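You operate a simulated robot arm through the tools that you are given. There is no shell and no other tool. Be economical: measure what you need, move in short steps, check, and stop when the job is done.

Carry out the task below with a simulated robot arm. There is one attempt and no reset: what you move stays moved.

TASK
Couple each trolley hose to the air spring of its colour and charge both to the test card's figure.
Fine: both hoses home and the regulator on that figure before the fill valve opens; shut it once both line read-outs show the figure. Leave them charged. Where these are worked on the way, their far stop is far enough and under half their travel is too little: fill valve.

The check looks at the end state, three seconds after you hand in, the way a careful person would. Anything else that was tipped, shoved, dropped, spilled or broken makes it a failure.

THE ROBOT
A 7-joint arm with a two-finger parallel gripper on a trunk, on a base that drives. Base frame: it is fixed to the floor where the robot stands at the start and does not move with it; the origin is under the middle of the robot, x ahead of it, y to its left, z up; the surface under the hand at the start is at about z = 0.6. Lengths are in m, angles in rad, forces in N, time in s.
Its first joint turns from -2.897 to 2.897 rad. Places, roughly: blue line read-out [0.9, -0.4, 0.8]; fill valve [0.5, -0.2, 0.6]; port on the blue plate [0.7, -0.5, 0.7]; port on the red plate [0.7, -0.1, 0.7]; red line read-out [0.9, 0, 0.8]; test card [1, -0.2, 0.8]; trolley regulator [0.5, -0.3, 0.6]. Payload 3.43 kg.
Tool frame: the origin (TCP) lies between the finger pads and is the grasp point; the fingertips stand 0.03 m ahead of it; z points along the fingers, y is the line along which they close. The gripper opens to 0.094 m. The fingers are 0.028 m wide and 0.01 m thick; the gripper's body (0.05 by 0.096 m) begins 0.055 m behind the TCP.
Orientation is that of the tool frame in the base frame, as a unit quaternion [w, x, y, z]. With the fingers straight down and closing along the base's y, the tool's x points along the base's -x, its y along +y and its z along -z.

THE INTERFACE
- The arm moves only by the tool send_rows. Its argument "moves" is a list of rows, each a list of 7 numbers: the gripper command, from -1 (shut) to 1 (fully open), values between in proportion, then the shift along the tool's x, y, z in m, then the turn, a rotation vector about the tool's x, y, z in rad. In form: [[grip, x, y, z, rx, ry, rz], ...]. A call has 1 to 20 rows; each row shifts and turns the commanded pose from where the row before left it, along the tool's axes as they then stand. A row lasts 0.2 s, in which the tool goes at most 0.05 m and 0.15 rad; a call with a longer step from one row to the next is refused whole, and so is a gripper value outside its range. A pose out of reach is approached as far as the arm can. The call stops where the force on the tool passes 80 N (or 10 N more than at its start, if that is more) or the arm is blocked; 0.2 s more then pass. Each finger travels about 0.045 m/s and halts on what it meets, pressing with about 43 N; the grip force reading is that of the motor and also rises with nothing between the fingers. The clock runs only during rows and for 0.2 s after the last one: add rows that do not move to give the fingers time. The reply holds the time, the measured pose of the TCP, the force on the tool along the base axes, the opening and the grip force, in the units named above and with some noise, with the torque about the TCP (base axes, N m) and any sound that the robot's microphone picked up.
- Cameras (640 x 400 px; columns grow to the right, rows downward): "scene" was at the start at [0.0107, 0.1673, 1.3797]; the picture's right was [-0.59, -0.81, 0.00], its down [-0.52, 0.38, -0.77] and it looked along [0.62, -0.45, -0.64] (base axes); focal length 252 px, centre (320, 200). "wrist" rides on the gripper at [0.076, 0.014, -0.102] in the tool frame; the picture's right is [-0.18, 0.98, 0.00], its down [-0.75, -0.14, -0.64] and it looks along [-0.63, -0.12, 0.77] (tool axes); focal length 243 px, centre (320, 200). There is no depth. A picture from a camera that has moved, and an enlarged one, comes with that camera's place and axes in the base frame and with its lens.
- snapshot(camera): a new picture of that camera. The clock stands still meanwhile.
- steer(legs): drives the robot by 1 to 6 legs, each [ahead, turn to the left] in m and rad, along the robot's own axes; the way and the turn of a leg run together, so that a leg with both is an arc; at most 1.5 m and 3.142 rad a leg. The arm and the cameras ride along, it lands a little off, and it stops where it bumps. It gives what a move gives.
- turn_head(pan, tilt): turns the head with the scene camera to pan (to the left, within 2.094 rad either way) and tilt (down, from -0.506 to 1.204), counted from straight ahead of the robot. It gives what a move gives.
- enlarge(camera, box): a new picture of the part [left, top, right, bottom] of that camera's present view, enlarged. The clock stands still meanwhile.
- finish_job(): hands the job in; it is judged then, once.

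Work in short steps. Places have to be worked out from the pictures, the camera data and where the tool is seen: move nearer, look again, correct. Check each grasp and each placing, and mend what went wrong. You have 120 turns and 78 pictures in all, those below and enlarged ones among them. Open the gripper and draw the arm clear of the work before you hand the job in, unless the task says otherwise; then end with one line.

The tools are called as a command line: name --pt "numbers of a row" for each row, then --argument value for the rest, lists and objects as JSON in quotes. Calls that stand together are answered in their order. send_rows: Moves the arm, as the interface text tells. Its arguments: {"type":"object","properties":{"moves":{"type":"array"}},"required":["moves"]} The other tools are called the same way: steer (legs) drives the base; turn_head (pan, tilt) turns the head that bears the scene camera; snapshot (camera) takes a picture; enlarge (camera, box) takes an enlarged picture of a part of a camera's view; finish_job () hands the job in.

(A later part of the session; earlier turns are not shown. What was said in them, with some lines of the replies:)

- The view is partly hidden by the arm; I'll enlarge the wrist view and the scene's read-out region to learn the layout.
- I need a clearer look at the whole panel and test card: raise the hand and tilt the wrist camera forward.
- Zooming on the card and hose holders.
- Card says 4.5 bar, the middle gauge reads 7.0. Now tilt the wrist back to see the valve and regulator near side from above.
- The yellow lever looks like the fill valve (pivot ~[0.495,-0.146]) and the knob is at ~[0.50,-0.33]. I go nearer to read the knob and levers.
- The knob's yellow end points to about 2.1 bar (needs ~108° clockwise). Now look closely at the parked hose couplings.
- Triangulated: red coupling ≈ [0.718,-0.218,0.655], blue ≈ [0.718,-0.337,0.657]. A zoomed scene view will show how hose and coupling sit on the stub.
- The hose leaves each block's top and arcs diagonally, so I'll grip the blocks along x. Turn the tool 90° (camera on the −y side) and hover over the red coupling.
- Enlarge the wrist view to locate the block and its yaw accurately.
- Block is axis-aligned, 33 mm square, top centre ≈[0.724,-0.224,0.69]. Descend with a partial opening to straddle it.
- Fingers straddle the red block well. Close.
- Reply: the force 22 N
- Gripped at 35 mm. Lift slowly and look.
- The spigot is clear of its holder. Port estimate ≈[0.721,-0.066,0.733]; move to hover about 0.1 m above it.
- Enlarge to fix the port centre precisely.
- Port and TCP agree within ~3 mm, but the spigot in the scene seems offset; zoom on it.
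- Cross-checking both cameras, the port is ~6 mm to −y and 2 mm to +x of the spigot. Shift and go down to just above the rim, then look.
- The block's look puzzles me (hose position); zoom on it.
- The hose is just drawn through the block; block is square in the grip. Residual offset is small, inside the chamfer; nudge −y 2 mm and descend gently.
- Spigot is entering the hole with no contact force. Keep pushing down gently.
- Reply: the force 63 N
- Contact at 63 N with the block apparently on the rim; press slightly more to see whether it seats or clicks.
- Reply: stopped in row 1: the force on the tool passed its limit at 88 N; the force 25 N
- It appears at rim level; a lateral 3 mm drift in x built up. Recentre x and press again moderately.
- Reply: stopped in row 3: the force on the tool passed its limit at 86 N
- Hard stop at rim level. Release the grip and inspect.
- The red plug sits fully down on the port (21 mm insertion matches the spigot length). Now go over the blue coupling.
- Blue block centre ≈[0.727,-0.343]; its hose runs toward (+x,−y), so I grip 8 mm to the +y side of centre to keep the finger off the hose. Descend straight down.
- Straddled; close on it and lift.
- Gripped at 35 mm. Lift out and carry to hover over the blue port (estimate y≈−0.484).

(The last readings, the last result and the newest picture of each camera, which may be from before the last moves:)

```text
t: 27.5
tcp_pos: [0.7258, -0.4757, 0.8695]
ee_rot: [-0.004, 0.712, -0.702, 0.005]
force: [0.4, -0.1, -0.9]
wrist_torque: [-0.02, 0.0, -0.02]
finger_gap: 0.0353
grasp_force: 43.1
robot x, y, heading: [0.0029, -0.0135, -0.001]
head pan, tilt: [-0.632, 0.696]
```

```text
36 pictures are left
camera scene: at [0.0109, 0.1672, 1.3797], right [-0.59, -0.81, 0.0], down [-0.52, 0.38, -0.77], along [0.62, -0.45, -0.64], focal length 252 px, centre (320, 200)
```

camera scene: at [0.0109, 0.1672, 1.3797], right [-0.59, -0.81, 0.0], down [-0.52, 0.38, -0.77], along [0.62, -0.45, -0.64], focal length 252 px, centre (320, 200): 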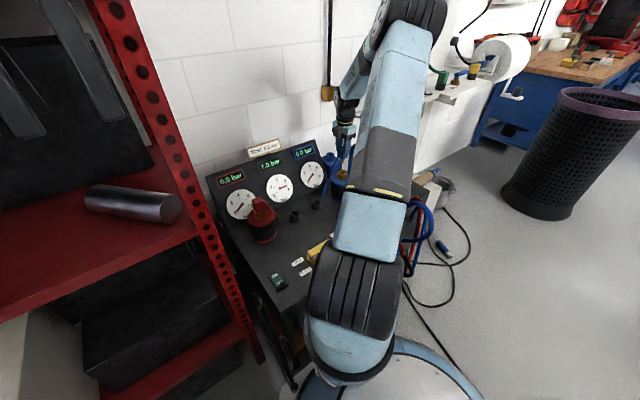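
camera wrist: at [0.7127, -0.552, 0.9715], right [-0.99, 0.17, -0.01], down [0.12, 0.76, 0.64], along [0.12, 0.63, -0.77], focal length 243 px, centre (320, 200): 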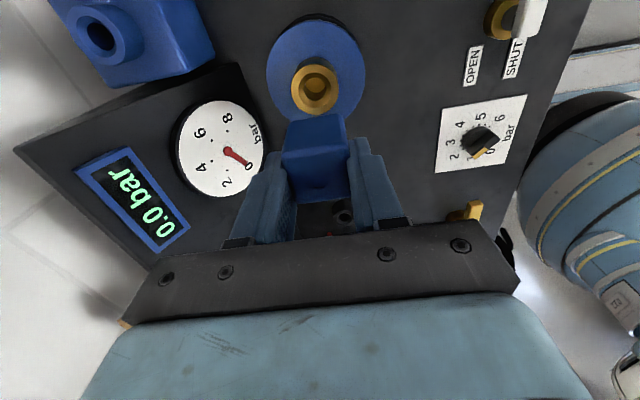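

Zoom on the blue port to measure relative to the red case.

enlarge --camera "wrist" --box '[260, 40, 380, 150]'

```text
3.64 times, centred on (320, 95) of wrist
camera zoom: at [0.7127, -0.552, 0.9715], right [-0.99, 0.17, -0.01], down [0.12, 0.76, 0.64], along [0.12, 0.63, -0.77], focal length 882 px, centre (320, 582)
```

zoom: 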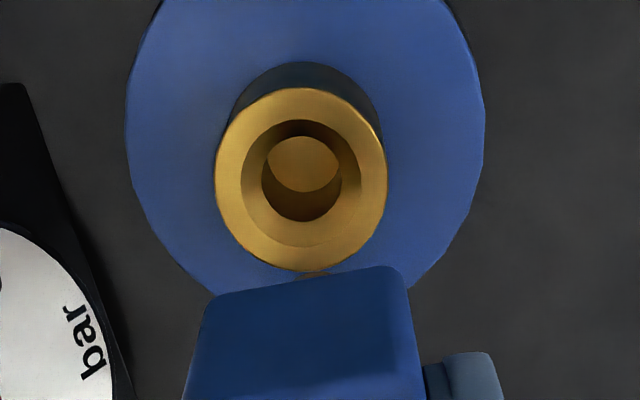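

Spigot-to-ring offset matches the red hover case, so the same correction applies (+2 mm x, −6 mm y). Descend to the entry height.

send_rows --pt "-1 0.006 -0.002 0.01 0 0 0" --pt "-1 0 0 0.02 0 0 0" --pt "-1 0 0 0.017 0 0 0" --pt "-1 0 0 0 0 0 0"

enlarge --camera "wrist" --box '[240, 40, 400, 200]'

enlarge --camera "scene" --box '[315, 140, 365, 200]'

```text
t: 28.5
tcp_pos: [0.7285, -0.4825, 0.8222]
ee_rot: [-0.004, 0.713, -0.701, 0.005]
force: [-0.2, 0.1, -0.9]
wrist_torque: [-0.01, -0.02, 0.01]
finger_gap: 0.0349
grasp_force: 43.2
robot x, y, heading: [-0.0016, -0.0158, -0.001]
head pan, tilt: [-0.632, 0.696]
```

```text
2.50 times, centred on (320, 120) of wrist
camera zoom: at [0.715, -0.5576, 0.9248], right [-0.99, 0.17, -0.01], down [0.12, 0.76, 0.64], along [0.12, 0.63, -0.77], focal length 606 px, centre (320, 400)
```

zoom: 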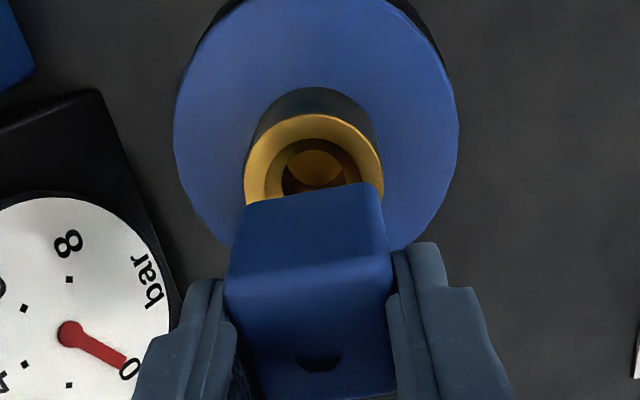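

```text
6.67 times, centred on (340, 170) of scene
camera zoom: at [0.0109, 0.1672, 1.3797], right [-0.59, -0.81, 0.0], down [-0.52, 0.38, -0.77], along [0.62, -0.45, -0.64], focal length 1681 px, centre (187, 400)
```

zoom: 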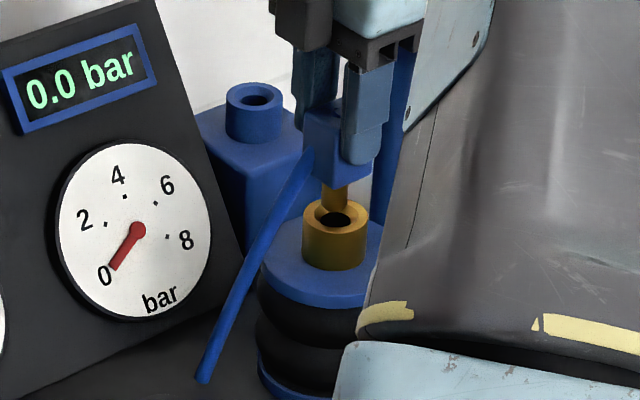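

Well aligned in both views. Descend.

send_rows --pt "-1 0.001 0 0.01 0 0 0" --pt "-1 0 0 0.006 0 0 0" --pt "-1 0 0 0.005 0 0 0" --pt "-1 0 0 0.005 0 0 0" --pt "-1 0 0 0.005 0 0 0" --pt "-1 0 0 0 0 0 0"

enlarge --camera "scene" --box '[315, 140, 365, 200]'

```text
t: 29.9
tcp_pos: [0.7289, -0.4837, 0.7906]
ee_rot: [-0.003, 0.713, -0.701, 0.005]
force: [-1.2, -6.6, 1.5]
wrist_torque: [-0.51, 0.03, 0.0]
finger_gap: 0.0352
grasp_force: 42.7
robot x, y, heading: [-0.0012, -0.0187, 0.003]
head pan, tilt: [-0.632, 0.696]
```

```text
6.67 times, centred on (340, 170) of scene
camera zoom: at [0.0109, 0.1671, 1.3798], right [-0.59, -0.81, 0.0], down [-0.52, 0.38, -0.77], along [0.62, -0.45, -0.64], focal length 1681 px, centre (187, 400)
```

zoom: 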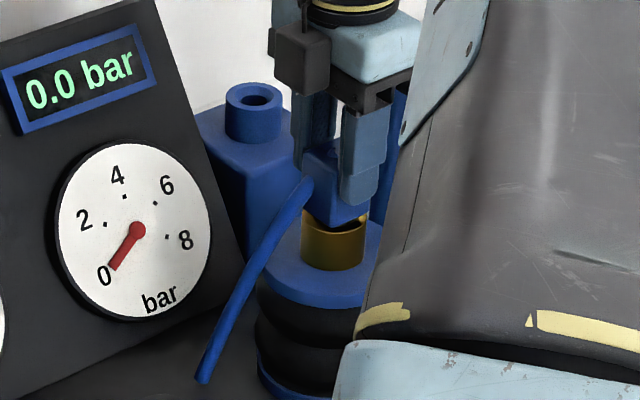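

Slight side force (−6.6 N in y): yield 1 mm that way and press on.

send_rows --pt "-1 0.001 0 0.004 0 0 0" --pt "-1 0 0 0.003 0 0 0" --pt "-1 0 0 0.002 0 0 0" --pt "-1 0 0 0.002 0 0 0" --pt "-1 0 0 0 0 0 0"

```text
t: 31.1
tcp_pos: [0.7301, -0.4828, 0.7854]
ee_rot: [-0.006, 0.712, -0.702, 0.01]
force: [0.4, 1.2, 66.7]
wrist_torque: [0.22, 0.9, -0.06]
finger_gap: 0.0357
grasp_force: 43.3
robot x, y, heading: [0.0024, -0.0163, -0.001]
head pan, tilt: [-0.632, 0.696]
```

Hard stop at the same height as red (0.785): home. Release, rise and look at both.

send_rows --pt "0.3 0 0 0 0 0 0" --pt "0.3 0 0 0 0 0 0" --pt "0.3 0 0 0 0 0 0" --pt "0.3 0 0 -0.02 0 0 0" --pt "0.3 0 0 -0.045 0 0 0" --pt "0.3 0 0 -0.045 0 0 0" --pt "0.3 0 0 -0.03 0 0 0"

enlarge --camera "scene" --box '[200, 130, 360, 250]'

```text
t: 32.7
tcp_pos: [0.7282, -0.4829, 0.9195]
ee_rot: [-0.004, 0.713, -0.701, 0.005]
force: [1.3, -0.2, -1.3]
wrist_torque: [0.06, 0.0, 0.03]
finger_gap: 0.0611
grasp_force: 0.1
robot x, y, heading: [0.0024, -0.0165, -0.005]
head pan, tilt: [-0.632, 0.696]
```

```text
3.33 times, centred on (280, 190) of scene
camera zoom: at [0.0111, 0.167, 1.3798], right [-0.59, -0.81, 0.0], down [-0.52, 0.38, -0.77], along [0.62, -0.45, -0.64], focal length 841 px, centre (453, 233)
```

zoom: 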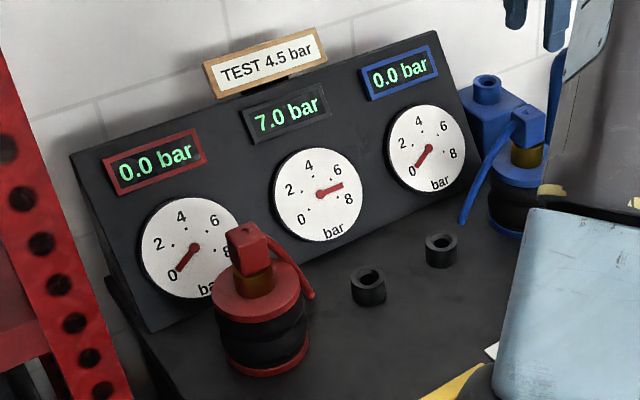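

Both hoses are coupled. Next the regulator: centre ≈[0.501,-0.333], 45°/bar, pointer ≈2.05 (base azimuth ≈+42°), target azimuth −67.5°. Move above it with the fingers' closing axis perpendicular to the bar.

send_rows --pt "0.3 -0.025 0.0377 0.0 0 0 0" --pt "0.3 -0.025 0.0377 0.01 0 0 0" --pt "0.3 -0.025 0.0377 0.02 0 0 0" --pt "0.3 -0.025 0.0377 0.02 0 0 0" --pt "0.3 -0.025 0.0377 0.02 0 0 0" --pt "0.3 -0.025 0.0377 0.02 0 0 0" --pt "0.0 0 0 0.02 0 0 0.1397" --pt "0.0 0 0 0.01 0 0 0.1397" --pt "0.0 0 0 0 0 0 0.1397" --pt "0.0 0 0 0 0 0 0.1397" --pt "0.0 0 0 0 0 0 0.1397" --pt "0.0 0 0 0 0 0 0.1397" --pt "0 0 0 0 0 0 0"

snapshot --camera "wrist"

```text
t: 35.5
tcp_pos: [0.5014, -0.3373, 0.7957]
ee_rot: [0.006, -0.365, 0.931, -0.003]
force: [-0.4, -1.1, 0.8]
wrist_torque: [0.0, 0.0, 0.01]
finger_gap: 0.0471
grasp_force: 0.1
robot x, y, heading: [0.0008, -0.0183, -0.004]
head pan, tilt: [-0.632, 0.696]
```

```text
30 pictures are left
camera wrist: at [0.434, -0.3781, 0.8982], right [-0.53, 0.85, -0.01], down [0.64, 0.41, 0.65], along [0.55, 0.34, -0.76], focal length 243 px, centre (320, 200)
```

wrist: 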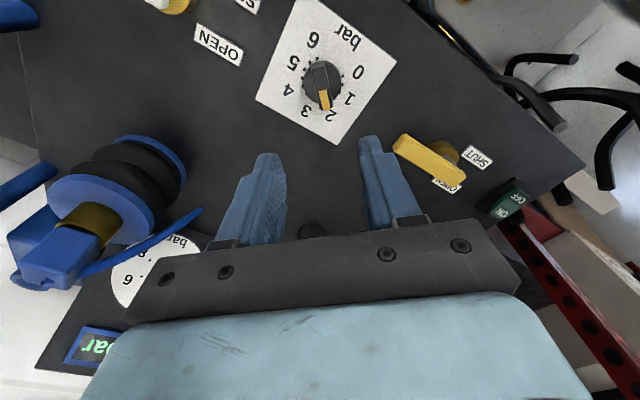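

Zoom on the knob and on the blue coupling (it looks oblique in this wide-angle corner).

enlarge --camera "wrist" --box '[270, 20, 390, 140]'

enlarge --camera "wrist" --box '[0, 120, 200, 300]'

```text
3.33 times, centred on (330, 80) of wrist
camera zoom: at [0.434, -0.3781, 0.8982], right [-0.53, 0.85, -0.01], down [0.64, 0.41, 0.65], along [0.55, 0.34, -0.76], focal length 809 px, centre (287, 600)
```

zoom: 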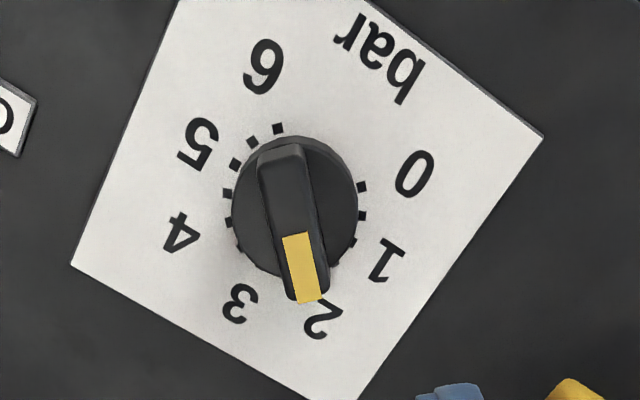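

```text
2.22 times, centred on (100, 210) of wrist
camera zoom: at [0.434, -0.3781, 0.8982], right [-0.53, 0.85, -0.01], down [0.64, 0.41, 0.65], along [0.55, 0.34, -0.76], focal length 539 px, centre (809, 178)
```

zoom: 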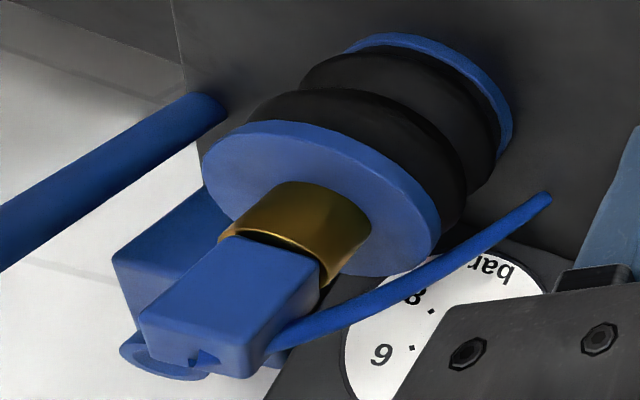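

Blue plug sits square. The knob bar is aligned with the tool; centre ≈[0.4996,-0.3355], low (top z≈0.61). Narrow the gap and go down near it.

send_rows --pt "-0.32 0 0.0028 0.04 0 0 0" --pt "-0.32 0 0 0.04 0 0 0" --pt "-0.32 0 0 0.03 0 0 0" --pt "-0.32 0 0 0.02 0 0 0" --pt "-0.32 0 0 0 0 0 0"

snapshot --camera "wrist"

```text
t: 36.7
tcp_pos: [0.5007, -0.3365, 0.6664]
ee_rot: [0.007, -0.365, 0.931, -0.003]
force: [-0.3, -0.4, 1.0]
wrist_torque: [-0.01, -0.01, 0.0]
finger_gap: 0.0322
grasp_force: 0.2
robot x, y, heading: [0.002, -0.017, 0.001]
head pan, tilt: [-0.632, 0.696]
```

```text
27 pictures are left
camera wrist: at [0.4341, -0.3768, 0.7684], right [-0.53, 0.85, -0.01], down [0.64, 0.41, 0.65], along [0.55, 0.34, -0.76], focal length 243 px, centre (320, 200)
```

wrist: 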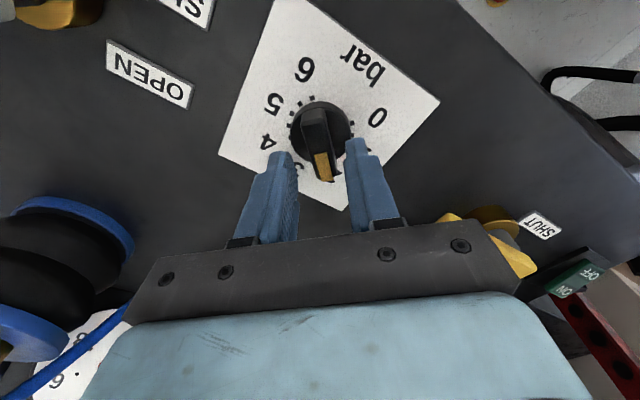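

Aligned. Lower in small steps watching force.

send_rows --pt "-0.32 0 0 0.01 0 0 0" --pt "-0.32 0 0 0.008 0 0 0" --pt "-0.32 0 0 0.005 0 0 0" --pt "-0.32 0 0 0 0 0 0"

enlarge --camera "wrist" --box '[220, 80, 420, 240]'

```text
t: 37.7
tcp_pos: [0.5, -0.3358, 0.6452]
ee_rot: [0.006, -0.366, 0.93, -0.006]
force: [2.1, 4.6, 64.7]
wrist_torque: [0.53, 1.3, 0.0]
finger_gap: 0.0329
grasp_force: 0.3
robot x, y, heading: [0.0034, -0.0171, 0.005]
head pan, tilt: [-0.632, 0.696]
```

```text
2.50 times, centred on (320, 160) of wrist
camera zoom: at [0.4343, -0.3763, 0.7477], right [-0.53, 0.84, -0.01], down [0.64, 0.41, 0.65], along [0.56, 0.34, -0.76], focal length 606 px, centre (320, 300)
```

zoom: 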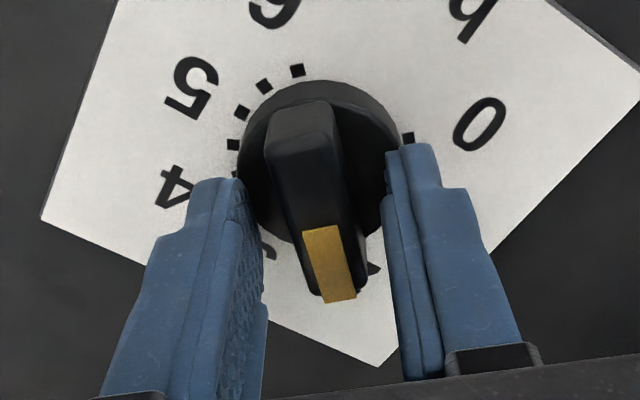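

Tips touch the knob's disc at TCP z 0.645. Back up 5 mm and close on the bar.

send_rows --pt "-0.32 0 0 -0.005 0 0 0" --pt "-1 0 0 0 0 0 0" --pt "-1 0 0 0 0 0 0" --pt "-1 0 0 0 0 0 0"

enlarge --camera "wrist" --box '[220, 80, 420, 240]'

```text
t: 38.7
tcp_pos: [0.4995, -0.3357, 0.6491]
ee_rot: [0.005, -0.366, 0.931, -0.002]
force: [-2.2, -6.2, -22.8]
wrist_torque: [0.82, 0.14, 0.0]
finger_gap: 0.0148
grasp_force: 45.1
robot x, y, heading: [-0.0009, -0.0184, -0.001]
head pan, tilt: [-0.632, 0.696]
```

```text
2.50 times, centred on (320, 160) of wrist
camera zoom: at [0.4339, -0.3765, 0.7497], right [-0.53, 0.85, -0.01], down [0.64, 0.41, 0.65], along [0.55, 0.34, -0.76], focal length 606 px, centre (320, 300)
```

zoom: 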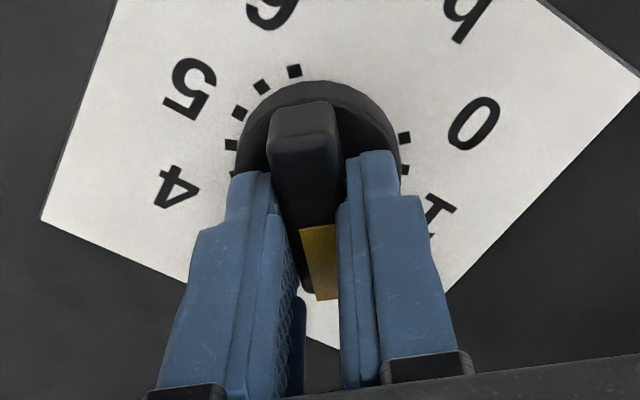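

Firm grip on the bar (15 mm). Turn clockwise, half way first.

send_rows --pt "-1 0 0 0 0 0 0.1362" --pt "-1 0 0 0 0 0 0.1362" --pt "-1 0 0 0 0 0 0.1362" --pt "-1 0 0 0 0 0 0.1362" --pt "-1 0 0 0 0 0 0.1362" --pt "-1 0 0 0 0 0 0.1362" --pt "-1 0 0 0 0 0 0.1362" --pt "-1 0 0 0 0 0 0"

```text
t: 40.5
tcp_pos: [0.5003, -0.3386, 0.6488]
ee_rot: [0.007, 0.105, 0.994, -0.002]
force: [-7.6, -48.7, -41.8]
wrist_torque: [-0.88, -0.39, 0.18]
finger_gap: 0.015
grasp_force: 44.8
robot x, y, heading: [0.0001, -0.0179, 0.001]
head pan, tilt: [-0.632, 0.696]
```

Side load built up (−49 N in y, −42 N in z); relax the commanded pose 3 mm toward −y and down a little.

send_rows --pt "-1 -0.0006 -0.003 0.002 0 0 0" --pt "-1 0 0 0 0 0 0"

```text
t: 41.1
tcp_pos: [0.5005, -0.3381, 0.6471]
ee_rot: [0.007, 0.102, 0.995, -0.001]
force: [-5.8, -21.1, 35.1]
wrist_torque: [-0.42, 1.07, 0.07]
finger_gap: 0.015
grasp_force: 44.9
robot x, y, heading: [0.0017, -0.0179, -0.004]
head pan, tilt: [-0.632, 0.696]
```

Better; trim a bit more and continue the turn.

send_rows --pt "-1 -0.0003 -0.002 -0.001 0 0 0" --pt "-1 0 0 0 0 0 0.1362" --pt "-1 0 0 0 0 0 0.1362" --pt "-1 0 0 0 0 0 0.1362" --pt "-1 0 0 0 0 0 0.1362" --pt "-1 0 0 0 0 0 0"

```text
t: 42.5
tcp_pos: [0.5003, -0.3408, 0.6487]
ee_rot: [0.006, 0.367, 0.93, 0.001]
force: [-2.1, 2.9, 22.1]
wrist_torque: [-0.83, 0.22, 0.01]
finger_gap: 0.015
grasp_force: 45.4
robot x, y, heading: [0.0011, -0.0174, -0.007]
head pan, tilt: [-0.632, 0.696]
```

Loads are fine. Bar azimuth now −43°; 0.405 rad more.

send_rows --pt "-1 0 0 0 0 0 0.135" --pt "-1 0 0 0 0 0 0.135" --pt "-1 0 0 0 0 0 0.135" --pt "-1 0 0 0 0 0 0"

enlarge --camera "wrist" --box '[220, 60, 420, 220]'

enlarge --camera "scene" --box '[200, 130, 360, 250]'

```text
t: 43.5
tcp_pos: [0.4993, -0.3414, 0.6487]
ee_rot: [0.006, 0.546, 0.838, 0.002]
force: [-15.9, -9.1, 14.0]
wrist_torque: [-1.49, 0.67, 0.06]
finger_gap: 0.0149
grasp_force: 45.1
robot x, y, heading: [0.0018, -0.0175, 0.002]
head pan, tilt: [-0.632, 0.696]
```

```text
2.50 times, centred on (320, 140) of wrist
camera zoom: at [0.4805, -0.2647, 0.7502], right [0.97, 0.23, 0.01], down [0.17, -0.74, 0.65], along [0.16, -0.63, -0.76], focal length 606 px, centre (320, 350)
```

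zoom: 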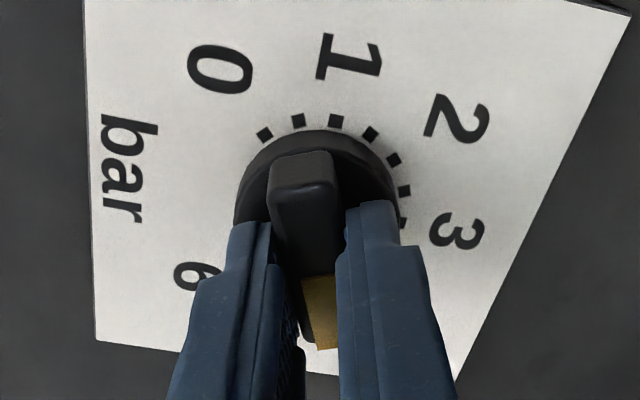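

```text
3.33 times, centred on (280, 190) of scene
camera zoom: at [0.0098, 0.1673, 1.3797], right [-0.59, -0.81, 0.0], down [-0.52, 0.38, -0.77], along [0.62, -0.45, -0.64], focal length 841 px, centre (453, 233)
```

zoom: 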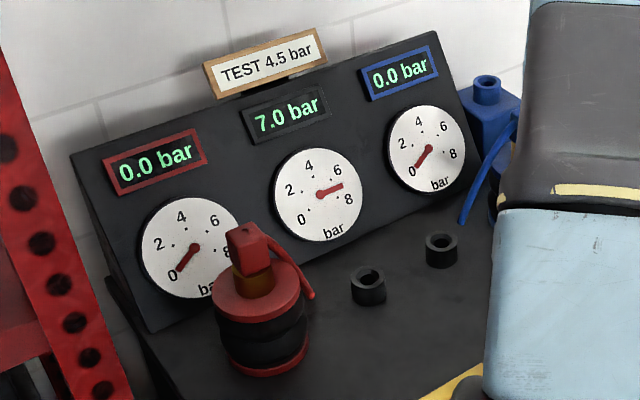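

The middle gauge is the supply (unchanged at 7.0). Release, rise and read the dial.

send_rows --pt "-0.2 0 0 0 0 0 0" --pt "-0.2 0 0 0 0 0 0" --pt "-0.2 0 0 -0.03 0 0 0" --pt "-0.2 0 0 -0.04 0 0 0" --pt "-0.2 0 0 -0.04 0 0 0" --pt "-0.2 0 0 -0.04 0 0 0" --pt "-0.2 0 0 0 0 0 0"

enlarge --camera "wrist" --box '[260, 20, 380, 140]'

```text
t: 45.1
tcp_pos: [0.4987, -0.3397, 0.7977]
ee_rot: [0.006, 0.545, 0.838, 0.001]
force: [-0.3, 0.4, 0.3]
wrist_torque: [0.02, -0.03, 0.02]
finger_gap: 0.0378
grasp_force: 0.0
robot x, y, heading: [-0.0013, -0.02, -0.004]
head pan, tilt: [-0.632, 0.696]
```

```text
3.33 times, centred on (320, 80) of wrist
camera zoom: at [0.4794, -0.2648, 0.8997], right [0.97, 0.23, 0.01], down [0.17, -0.74, 0.65], along [0.16, -0.63, -0.76], focal length 809 px, centre (320, 600)
```

zoom: 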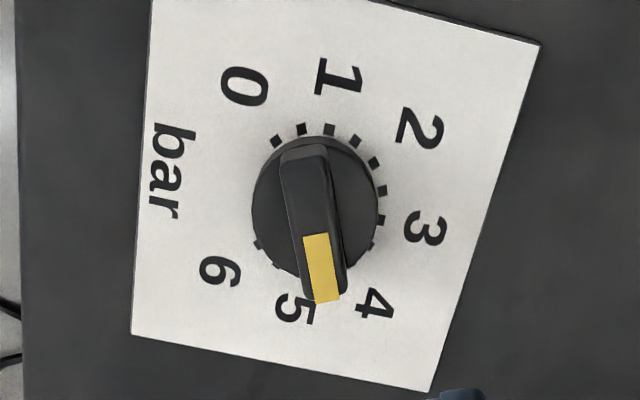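

Dial geometry gives 4.5 (bar at −66.2°, 4.5 mark at −66°). Now the fill valve: pivot ≈[0.496,-0.147], lever along −y to y≈−0.234, top z≈0.65. Move above the lever with fingers closing along x.

send_rows --pt "0.0 0.0396 0.0161 0 0 0 0" --pt "0.0 0.0396 0.0161 0 0 0 0" --pt "0.0 0.0396 0.0161 0 0 0 0" --pt "0.0 0 0 0 0 0 0.1383" --pt "0.0 0 0 0 0 0 0.1383" --pt "0.0 0 0 0 0 0 0.1383" --pt "0.0 0 0 0 0 0 0"

snapshot --camera "wrist"

```text
t: 46.7
tcp_pos: [0.4931, -0.2125, 0.7988]
ee_rot: [0.006, 0.707, 0.707, 0.005]
force: [1.0, 0.0, -0.3]
wrist_torque: [0.02, 0.02, 0.02]
finger_gap: 0.047
grasp_force: 0.0
robot x, y, heading: [0.0038, -0.0182, -0.004]
head pan, tilt: [-0.632, 0.696]
```

```text
21 pictures are left
camera wrist: at [0.5075, -0.1353, 0.9], right [0.98, -0.18, 0.01], down [-0.15, -0.75, 0.64], along [-0.11, -0.63, -0.77], focal length 243 px, centre (320, 200)
```

wrist: 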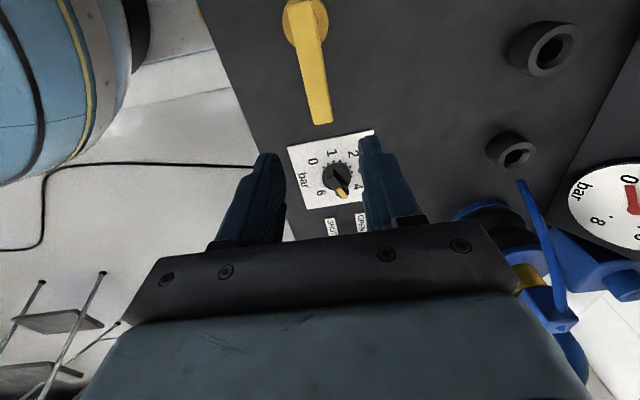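

Lever is centred between the fingers. Descend to z≈0.66 around it.

send_rows --pt "0.0 0 0 0.045 0 0 0" --pt "0.0 0 0 0.045 0 0 0" --pt "0.0 0 0 0.03 0 0 0" --pt "0.0 0 0 0.01 0 0 0" --pt "0.0 0 0 0.008 0 0 0" --pt "0.0 0 0 0 0 0 0"

snapshot --camera "wrist"

```text
t: 48.1
tcp_pos: [0.4963, -0.2126, 0.6593]
ee_rot: [0.006, 0.706, 0.708, 0.004]
force: [-0.6, 0.7, 0.3]
wrist_torque: [0.03, -0.01, 0.0]
finger_gap: 0.0473
grasp_force: 0.1
robot x, y, heading: [-0.0028, -0.0177, 0.001]
head pan, tilt: [-0.632, 0.696]
```

```text
20 pictures are left
camera wrist: at [0.509, -0.1357, 0.7617], right [0.98, -0.18, 0.01], down [-0.15, -0.75, 0.64], along [-0.11, -0.63, -0.77], focal length 243 px, centre (320, 200)
```

wrist: 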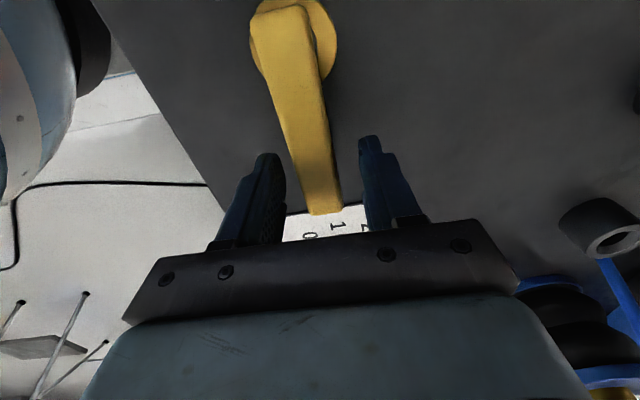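

Fingers straddle the lever end. Close on it.

send_rows --pt "-1 0 0 0 0 0 0" --pt "-1 0 0 0 0 0 0" --pt "-1 0 0 0 0 0 0"

```text
t: 48.9
tcp_pos: [0.4954, -0.2135, 0.6598]
ee_rot: [0.006, 0.707, 0.707, 0.004]
force: [-6.0, -3.1, 39.5]
wrist_torque: [0.65, 0.39, 0.44]
finger_gap: 0.0225
grasp_force: 41.8
robot x, y, heading: [-0.0019, -0.0124, -0.004]
head pan, tilt: [-0.632, 0.696]
```

Gripped (22 mm). Test-turn counter-clockwise (tip toward +x, the OPEN label side) by a small step.

send_rows --pt "-1 0.0003 0.0053 0 0 0 -0.08" --pt "-1 0.0003 0.0053 0 0 0 -0.08" --pt "-1 0 0 0 0 0 0"

```text
t: 49.7
tcp_pos: [0.5061, -0.2115, 0.6605]
ee_rot: [0.005, 0.647, 0.762, 0.002]
force: [-26.9, -10.9, 40.9]
wrist_torque: [-0.16, 0.53, 1.71]
finger_gap: 0.0223
grasp_force: 44.6
robot x, y, heading: [-0.003, -0.0193, -0.004]
head pan, tilt: [-0.632, 0.696]
```

It moved with moderate resistance; check with a picture that the lever truly turned.

snapshot --camera "wrist"

```text
19 pictures are left
camera wrist: at [0.5056, -0.1336, 0.7628], right [1.0, -0.02, 0.01], down [-0.03, -0.76, 0.64], along [0.0, -0.64, -0.77], focal length 243 px, centre (320, 200)
```

wrist: 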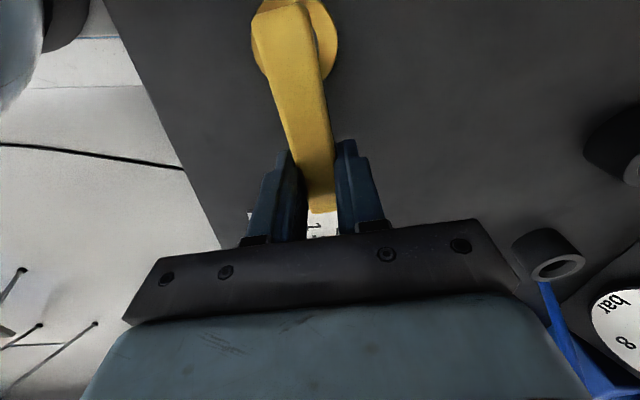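

The lever follows. Continue the arc.

send_rows --pt "-1 0.0005 0.0078 -0.001 0 0 -0.117" --pt "-1 0.0005 0.0078 0 0 0 -0.117" --pt "-1 0.0005 0.0078 0 0 0 -0.117" --pt "-1 0.0005 0.0078 0 0 0 -0.117" --pt "-1 0.0005 0.0078 0 0 0 -0.117" --pt "-1 0.0005 0.0078 0 0 0 -0.117" --pt "-1 0 0 0 0 0 0"

```text
t: 51.3
tcp_pos: [0.5436, -0.1869, 0.6612]
ee_rot: [0.004, 0.345, 0.938, 0.001]
force: [-44.3, 5.9, -19.1]
wrist_torque: [0.15, 0.6, 1.25]
finger_gap: 0.0246
grasp_force: 45.2
robot x, y, heading: [-0.0017, -0.016, -0.001]
head pan, tilt: [-0.632, 0.696]
```

About 50° turned; grip opened slightly (24.6 mm), check lever and read-outs.

snapshot --camera "wrist"

enlarge --camera "scene" --box '[200, 130, 360, 250]'

```text
18 pictures are left
camera wrist: at [0.4948, -0.1268, 0.7629], right [0.78, 0.63, 0.01], down [0.48, -0.6, 0.65], along [0.41, -0.5, -0.76], focal length 243 px, centre (320, 200)
```

wrist: 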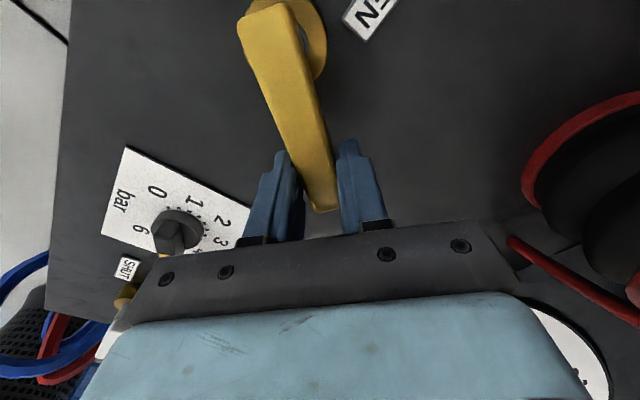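

```text
3.33 times, centred on (280, 190) of scene
camera zoom: at [0.01, 0.1672, 1.3797], right [-0.59, -0.81, 0.0], down [-0.52, 0.38, -0.77], along [0.62, -0.45, -0.64], focal length 841 px, centre (453, 233)
```

zoom: 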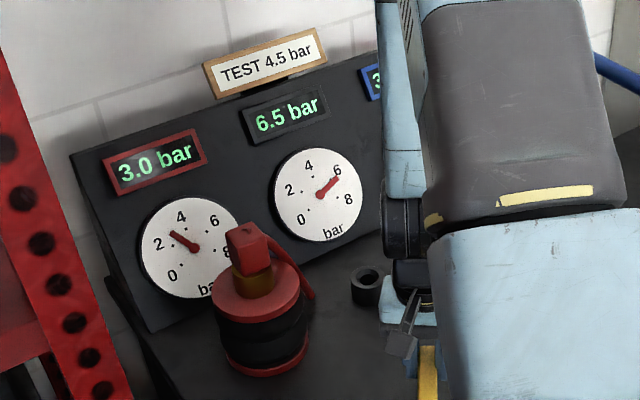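

Both lines are charging (3.0 bar, rising). Continue to the open stop.

send_rows --pt "-1 0.0005 0.0078 0 0 0 -0.117" --pt "-1 0.0005 0.0078 0 0 0 -0.117" --pt "-1 0.0005 0.0078 0 0 0 -0.117" --pt "-1 0.0005 0.0078 0 0 0 -0.117" --pt "-1 0.0005 0.0078 0 0 0 -0.117" --pt "-1 0.0005 0.0078 0 0 0 -0.117" --pt "-1 0 0 0 0 0 0"

snapshot --camera "wrist"

enlarge --camera "scene" --box '[200, 130, 360, 250]'

```text
t: 52.9
tcp_pos: [0.561, -0.149, 0.6617]
ee_rot: [0.007, 0.004, 1.0, -0.001]
force: [-37.4, -54.9, 6.8]
wrist_torque: [-0.57, 0.9, 1.02]
finger_gap: 0.0231
grasp_force: 44.8
robot x, y, heading: [0.0002, -0.0203, 0.003]
head pan, tilt: [-0.632, 0.696]
```

```text
16 pictures are left
camera wrist: at [0.4847, -0.1337, 0.7631], right [0.19, 0.98, 0.0], down [0.74, -0.14, 0.65], along [0.64, -0.13, -0.76], focal length 243 px, centre (320, 200)
```

wrist: 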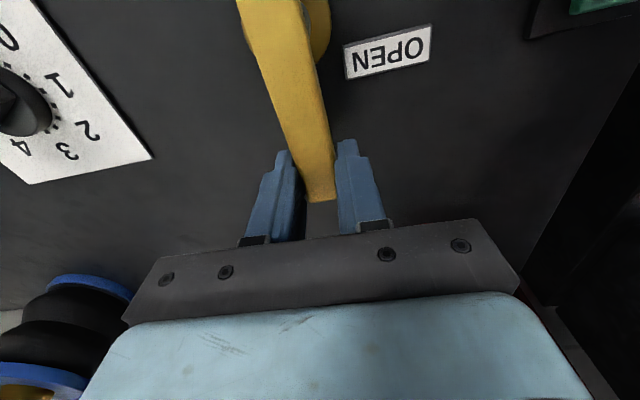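

```text
3.33 times, centred on (280, 190) of scene
camera zoom: at [0.0096, 0.1659, 1.3799], right [-0.59, -0.81, 0.0], down [-0.52, 0.38, -0.77], along [0.62, -0.45, -0.64], focal length 841 px, centre (453, 233)
```

zoom: 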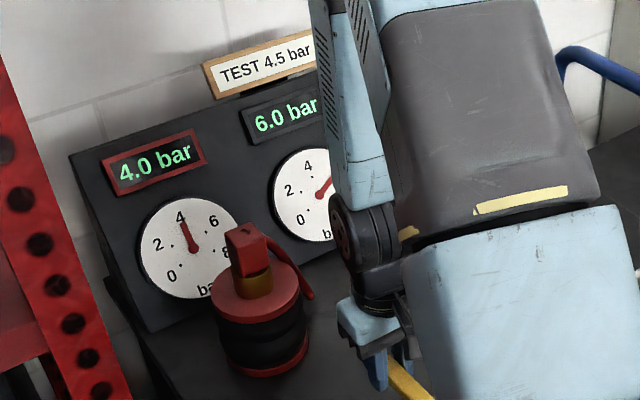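

Lever is at the open stop; 4.0 bar and rising. Hold a little and re-read.

send_rows --pt "-1 0 -0.001 0 0 0 0" --pt "-1 0 0 0 0 0 0" --pt "-1 0 0 0 0 0 0" --pt "-1 0 0 0 0 0 0" --pt "-1 0 0 0 0 0 0" --pt "-1 0 0 0 0 0 0" --pt "-1 0 0 0 0 0 0" --pt "-1 0 0 0 0 0 0"

enlarge --camera "scene" --box '[200, 130, 360, 250]'

```text
t: 54.7
tcp_pos: [0.5615, -0.1502, 0.662]
ee_rot: [0.007, 0.004, 1.0, -0.003]
force: [-19.0, -55.0, 19.8]
wrist_torque: [-0.68, 0.39, 1.24]
finger_gap: 0.0228
grasp_force: 45.1
robot x, y, heading: [-0.0028, -0.0194, -0.0]
head pan, tilt: [-0.632, 0.696]
```

```text
3.33 times, centred on (280, 190) of scene
camera zoom: at [0.0097, 0.166, 1.3799], right [-0.59, -0.81, 0.0], down [-0.52, 0.38, -0.77], along [0.62, -0.45, -0.64], focal length 841 px, centre (453, 233)
```

zoom: 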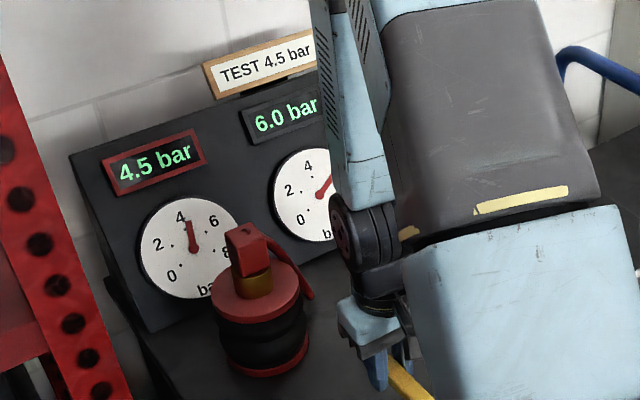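

Red shows 4.5. Blue's read-out is hidden by the arm: release the lever, rise and shift aside to see it.

send_rows --pt "0.1 0 0 0 0 0 0" --pt "0.1 0 0 0 0 0 0" --pt "0.1 0 0 0 0 0 0" --pt "0.1 0 0 -0.03 0 0 0" --pt "0.1 0 0 -0.045 0 0 0" --pt "0.1 0 0 -0.045 0 0 0" --pt "0.1 0.015 -0.045 0 0 0 0" --pt "0.1 0.015 -0.045 0 0 0 0" --pt "0.1 0.015 -0.045 0 0 0 0" --pt "0.1 0.015 -0.045 0 0 0 0" --pt "0.1 0 0 0 0 0 0"

enlarge --camera "scene" --box '[200, 130, 360, 250]'

snapshot --camera "wrist"

```text
t: 57.1
tcp_pos: [0.499, -0.3277, 0.7833]
ee_rot: [0.007, 0.001, 1.0, -0.001]
force: [0.6, -0.3, 1.3]
wrist_torque: [-0.05, -0.02, 0.0]
finger_gap: 0.0516
grasp_force: 0.1
robot x, y, heading: [-0.0009, -0.0159, -0.002]
head pan, tilt: [-0.632, 0.696]
```

```text
3.33 times, centred on (280, 190) of scene
camera zoom: at [0.0107, 0.1672, 1.3797], right [-0.59, -0.81, 0.0], down [-0.52, 0.38, -0.77], along [0.62, -0.45, -0.64], focal length 841 px, centre (453, 233)
```

zoom: 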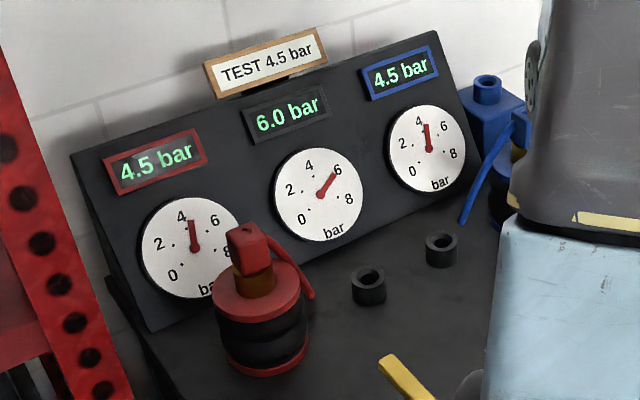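

```text
12 pictures are left
camera wrist: at [0.423, -0.312, 0.8843], right [0.19, 0.98, 0.0], down [0.74, -0.14, 0.65], along [0.64, -0.12, -0.76], focal length 243 px, centre (320, 200)
```

wrist: 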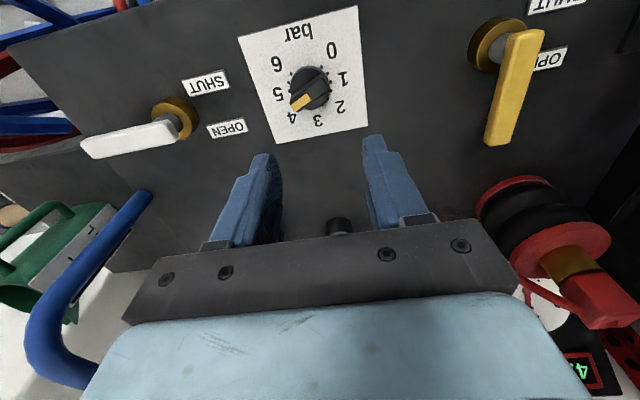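

Both lines read 4.5. Return to the lever and shut it: re-grip first.

send_rows --pt "0.1 -0.0156 0.0444 0 0 0 0" --pt "0.1 -0.0156 0.0444 0 0 0 0" --pt "0.1 -0.0156 0.0444 0 0 0 0" --pt "0.1 -0.0156 0.0444 0 0 0 0" --pt "0.1 0 0 0.04 0 0 0" --pt "0.1 0 0 0.04 0 0 0" --pt "0.1 0 0 0.03 0 0 0" --pt "0.1 0 0 0.012 0 0 0" --pt "0.1 0 0 0 0 0 0" --pt "-1 0 0 0 0 0 0" --pt "-1 0 0 0 0 0 0" --pt "-1 0 0 0 0 0 0" --pt "-1 0 0 0 0 0 0"

snapshot --camera "wrist"

```text
t: 59.9
tcp_pos: [0.564, -0.1528, 0.6584]
ee_rot: [0.007, 0.003, 1.0, -0.002]
force: [-1.5, -30.0, -6.6]
wrist_torque: [-0.04, -0.12, 1.25]
finger_gap: 0.0268
grasp_force: 44.7
robot x, y, heading: [0.0007, -0.0163, 0.002]
head pan, tilt: [-0.632, 0.696]
```

```text
11 pictures are left
camera wrist: at [0.4879, -0.1353, 0.76], right [0.19, 0.98, 0.0], down [0.74, -0.14, 0.65], along [0.64, -0.12, -0.76], focal length 243 px, centre (320, 200)
```

wrist: 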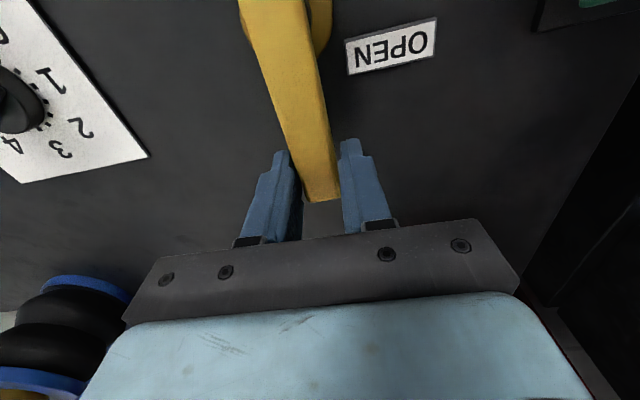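

Gripped. Swing it clockwise back toward SHUT.

send_rows --pt "-1 0.0005 -0.0078 0 0 0 0.117" --pt "-1 0.0005 -0.0078 0 0 0 0.117" --pt "-1 0.0005 -0.0078 0 0 0 0.117" --pt "-1 0.0005 -0.0078 0 0 0 0.117" --pt "-1 0.0005 -0.0078 0 0 0 0.117" --pt "-1 0.0005 -0.0078 0 0 0 0.117" --pt "-1 0.0005 -0.0078 0 0 0 0.117" --pt "-1 0 0 0 0 0 0"

```text
t: 61.3
tcp_pos: [0.5523, -0.1913, 0.6608]
ee_rot: [0.011, 0.317, 0.948, 0.0]
force: [-8.0, -13.2, 5.3]
wrist_torque: [0.01, 0.55, 1.13]
finger_gap: 0.0231
grasp_force: 45.0
robot x, y, heading: [0.0014, -0.0175, 0.002]
head pan, tilt: [-0.632, 0.696]
stopped in row 6: the force on the tool passed its limit at 83 N (the readings are from after the stop); the commanded pose is now the measured one
```

Radial tension stopped it part-way (radius had grown). Continue with a bit more inward motion.

send_rows --pt "-1 0.002 -0.007 0 0 0 0.1" --pt "-1 0.001 -0.007 0 0 0 0.1" --pt "-1 0.0005 -0.007 0 0 0 0.1" --pt "-1 0.0005 -0.007 0 0 0 0.1" --pt "-1 0 0 0 0 0 0"

```text
t: 62.5
tcp_pos: [0.5337, -0.212, 0.6606]
ee_rot: [0.014, 0.5, 0.866, 0.002]
force: [16.4, -60.8, 32.9]
wrist_torque: [-0.69, 0.47, 1.38]
finger_gap: 0.0237
grasp_force: 44.4
robot x, y, heading: [0.0012, -0.0182, 0.002]
head pan, tilt: [-0.632, 0.696]
```

Now slightly too far inward; ease out 3 mm and finish the swing.

send_rows --pt "-1 -0.003 0 -0.001 0 0 0" --pt "-1 0.0004 -0.0076 0 0 0 0.105" --pt "-1 0.0004 -0.0076 0 0 0 0.105" --pt "-1 0.0004 -0.0076 0 0 0 0.105" --pt "-1 0 0 0 0 0 0"

```text
t: 63.7
tcp_pos: [0.5098, -0.2188, 0.6616]
ee_rot: [0.01, 0.63, 0.777, 0.003]
force: [-11.3, -51.7, 17.7]
wrist_torque: [-0.59, 0.56, 1.51]
finger_gap: 0.0224
grasp_force: 45.2
robot x, y, heading: [0.0014, -0.0196, -0.001]
head pan, tilt: [-0.632, 0.696]
```

At −78°; finish the last ~12° to the stop with a slight overshoot.

send_rows --pt "-1 -0.002 -0.0076 0 0 0 0.105" --pt "-1 0.0004 -0.0076 0 0 0 0.105" --pt "-1 0.0002 -0.004 0 0 0 0.05" --pt "-1 0 0 0 0 0 0"

snapshot --camera "wrist"

```text
t: 64.7
tcp_pos: [0.4938, -0.22, 0.6607]
ee_rot: [0.011, 0.724, 0.69, 0.006]
force: [11.3, -6.5, 24.4]
wrist_torque: [0.69, 0.51, 1.3]
finger_gap: 0.0231
grasp_force: 45.3
robot x, y, heading: [-0.0003, -0.0189, -0.003]
head pan, tilt: [-0.632, 0.696]
```

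```text
10 pictures are left
camera wrist: at [0.5099, -0.1449, 0.7631], right [0.97, -0.23, 0.02], down [-0.19, -0.74, 0.64], along [-0.13, -0.63, -0.77], focal length 243 px, centre (320, 200)
```

wrist: 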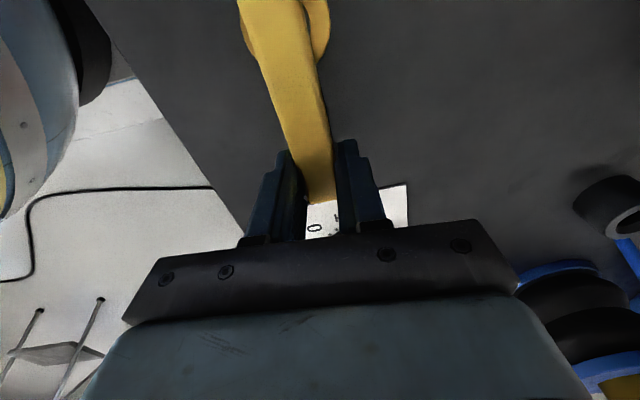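

Nearly at the original angle; a little more to be sure it is on the stop.

send_rows --pt "-1 0 -0.004 0 0 0 0.04" --pt "-1 0 -0.003 0 0 0 0.02" --pt "-1 0 0 0 0 0 0"

```text
t: 65.6
tcp_pos: [0.4921, -0.2208, 0.6613]
ee_rot: [0.014, 0.741, 0.671, 0.007]
force: [22.9, 3.1, -13.6]
wrist_torque: [0.33, 0.41, 1.06]
finger_gap: 0.0244
grasp_force: 45.2
robot x, y, heading: [0.0008, -0.0185, 0.005]
head pan, tilt: [-0.632, 0.696]
stopped in row 3: the force on the tool passed its limit at 82 N (the readings are from after the stop); the commanded pose is now the measured one
```

At the stop (82 N, lever no longer following). Release, rise and inspect lever and read-outs.

send_rows --pt "0.1 0 0 0 0 0 0" --pt "0.1 0 0 0 0 0 0" --pt "0.1 0 0 0 0 0 0" --pt "0.1 0 0 -0.03 0 0 0" --pt "0.1 0 0 -0.045 0 0 0" --pt "0.1 0 0 -0.045 0 0 0" --pt "0.1 0 0 -0.045 0 0 0" --pt "0.1 0 0 0 0 0 0"

snapshot --camera "wrist"

enlarge --camera "scene" --box '[200, 130, 360, 250]'

```text
t: 67.4
tcp_pos: [0.485, -0.2187, 0.8268]
ee_rot: [0.012, 0.743, 0.669, 0.008]
force: [-0.5, 0.3, -0.5]
wrist_torque: [0.01, 0.0, 0.0]
finger_gap: 0.0517
grasp_force: 0.0
robot x, y, heading: [-0.0021, -0.021, 0.006]
head pan, tilt: [-0.632, 0.696]
```

```text
9 pictures are left
camera wrist: at [0.5053, -0.1435, 0.9285], right [0.96, -0.29, 0.03], down [-0.24, -0.73, 0.64], along [-0.16, -0.62, -0.77], focal length 243 px, centre (320, 200)
```

wrist: 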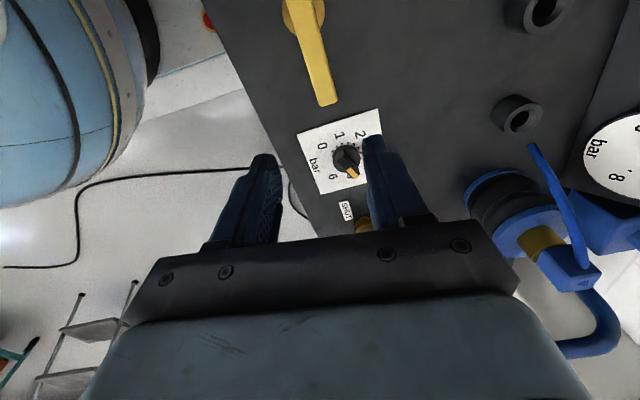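

```text
3.33 times, centred on (280, 190) of scene
camera zoom: at [0.0109, 0.1671, 1.3797], right [-0.59, -0.81, 0.0], down [-0.52, 0.38, -0.77], along [0.62, -0.45, -0.64], focal length 841 px, centre (453, 233)
```

zoom: 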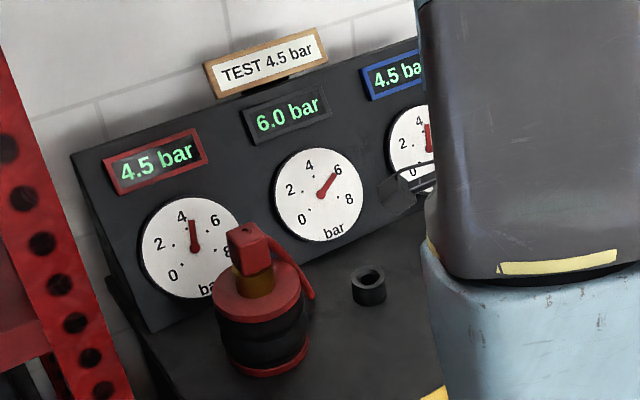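

The lever lies at −90° (original SHUT position) and both lines hold 4.5 bar. Open the gripper and draw the arm well clear, then a final look.

send_rows --pt "1 0 0 -0.045 0 0 0" --pt "1 0 0 -0.045 0 0 0" --pt "1 0 0 -0.045 0 0 0" --pt "1 0 0 -0.03 0 0 0" --pt "1 0 0 0 0 0 0" --pt "1 0 0 0 0 0 0" --pt "1 0 0 0 0 0 0" --pt "1 0 0 0 0 0 0"

snapshot --camera "wrist"

enlarge --camera "scene" --box '[200, 130, 360, 250]'

```text
t: 69.2
tcp_pos: [0.4806, -0.2183, 0.9928]
ee_rot: [0.012, 0.743, 0.669, 0.007]
force: [0.2, -0.3, -0.3]
wrist_torque: [0.01, 0.0, 0.0]
finger_gap: 0.0943
grasp_force: 0.1
robot x, y, heading: [0.0019, -0.0142, -0.001]
head pan, tilt: [-0.632, 0.696]
```

```text
7 pictures are left
camera wrist: at [0.501, -0.1429, 1.0945], right [0.96, -0.29, 0.03], down [-0.24, -0.73, 0.64], along [-0.16, -0.62, -0.77], focal length 243 px, centre (320, 200)
```

wrist: 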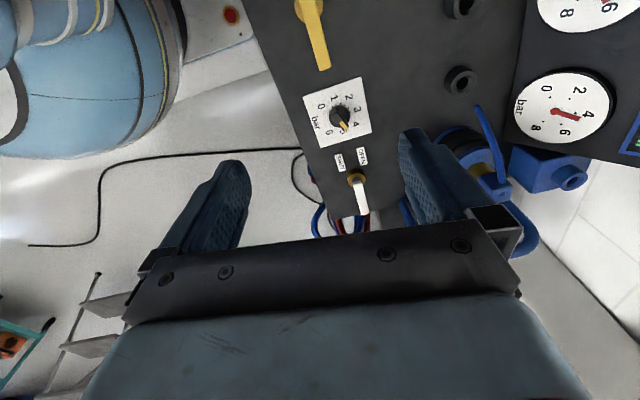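

```text
3.33 times, centred on (280, 190) of scene
camera zoom: at [0.0107, 0.1672, 1.3797], right [-0.59, -0.81, 0.0], down [-0.52, 0.38, -0.77], along [0.62, -0.45, -0.64], focal length 841 px, centre (453, 233)
```

zoom: 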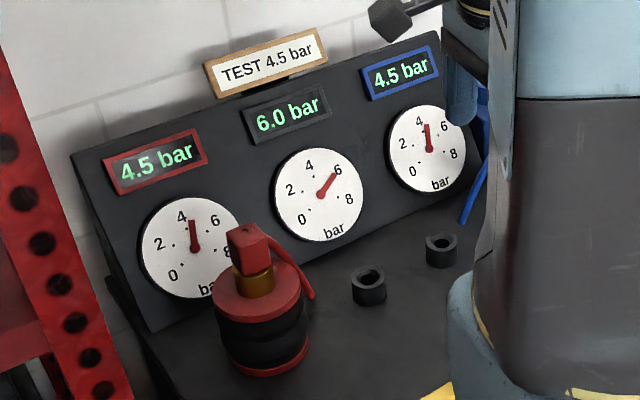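

Both lines hold 4.5 bar, the valve is shut, the hoses are on their ports, and the arm is clear. Hand in.

finish_job

```text
The job is handed in.
```

Both hoses are coupled to the air springs of their colour and charged to the test card's 4.5 bar. The regulator was set to 4.5 before filling, the fill valve is shut again, both read-outs were still at 4.5 after shutting, and the arm is clear.
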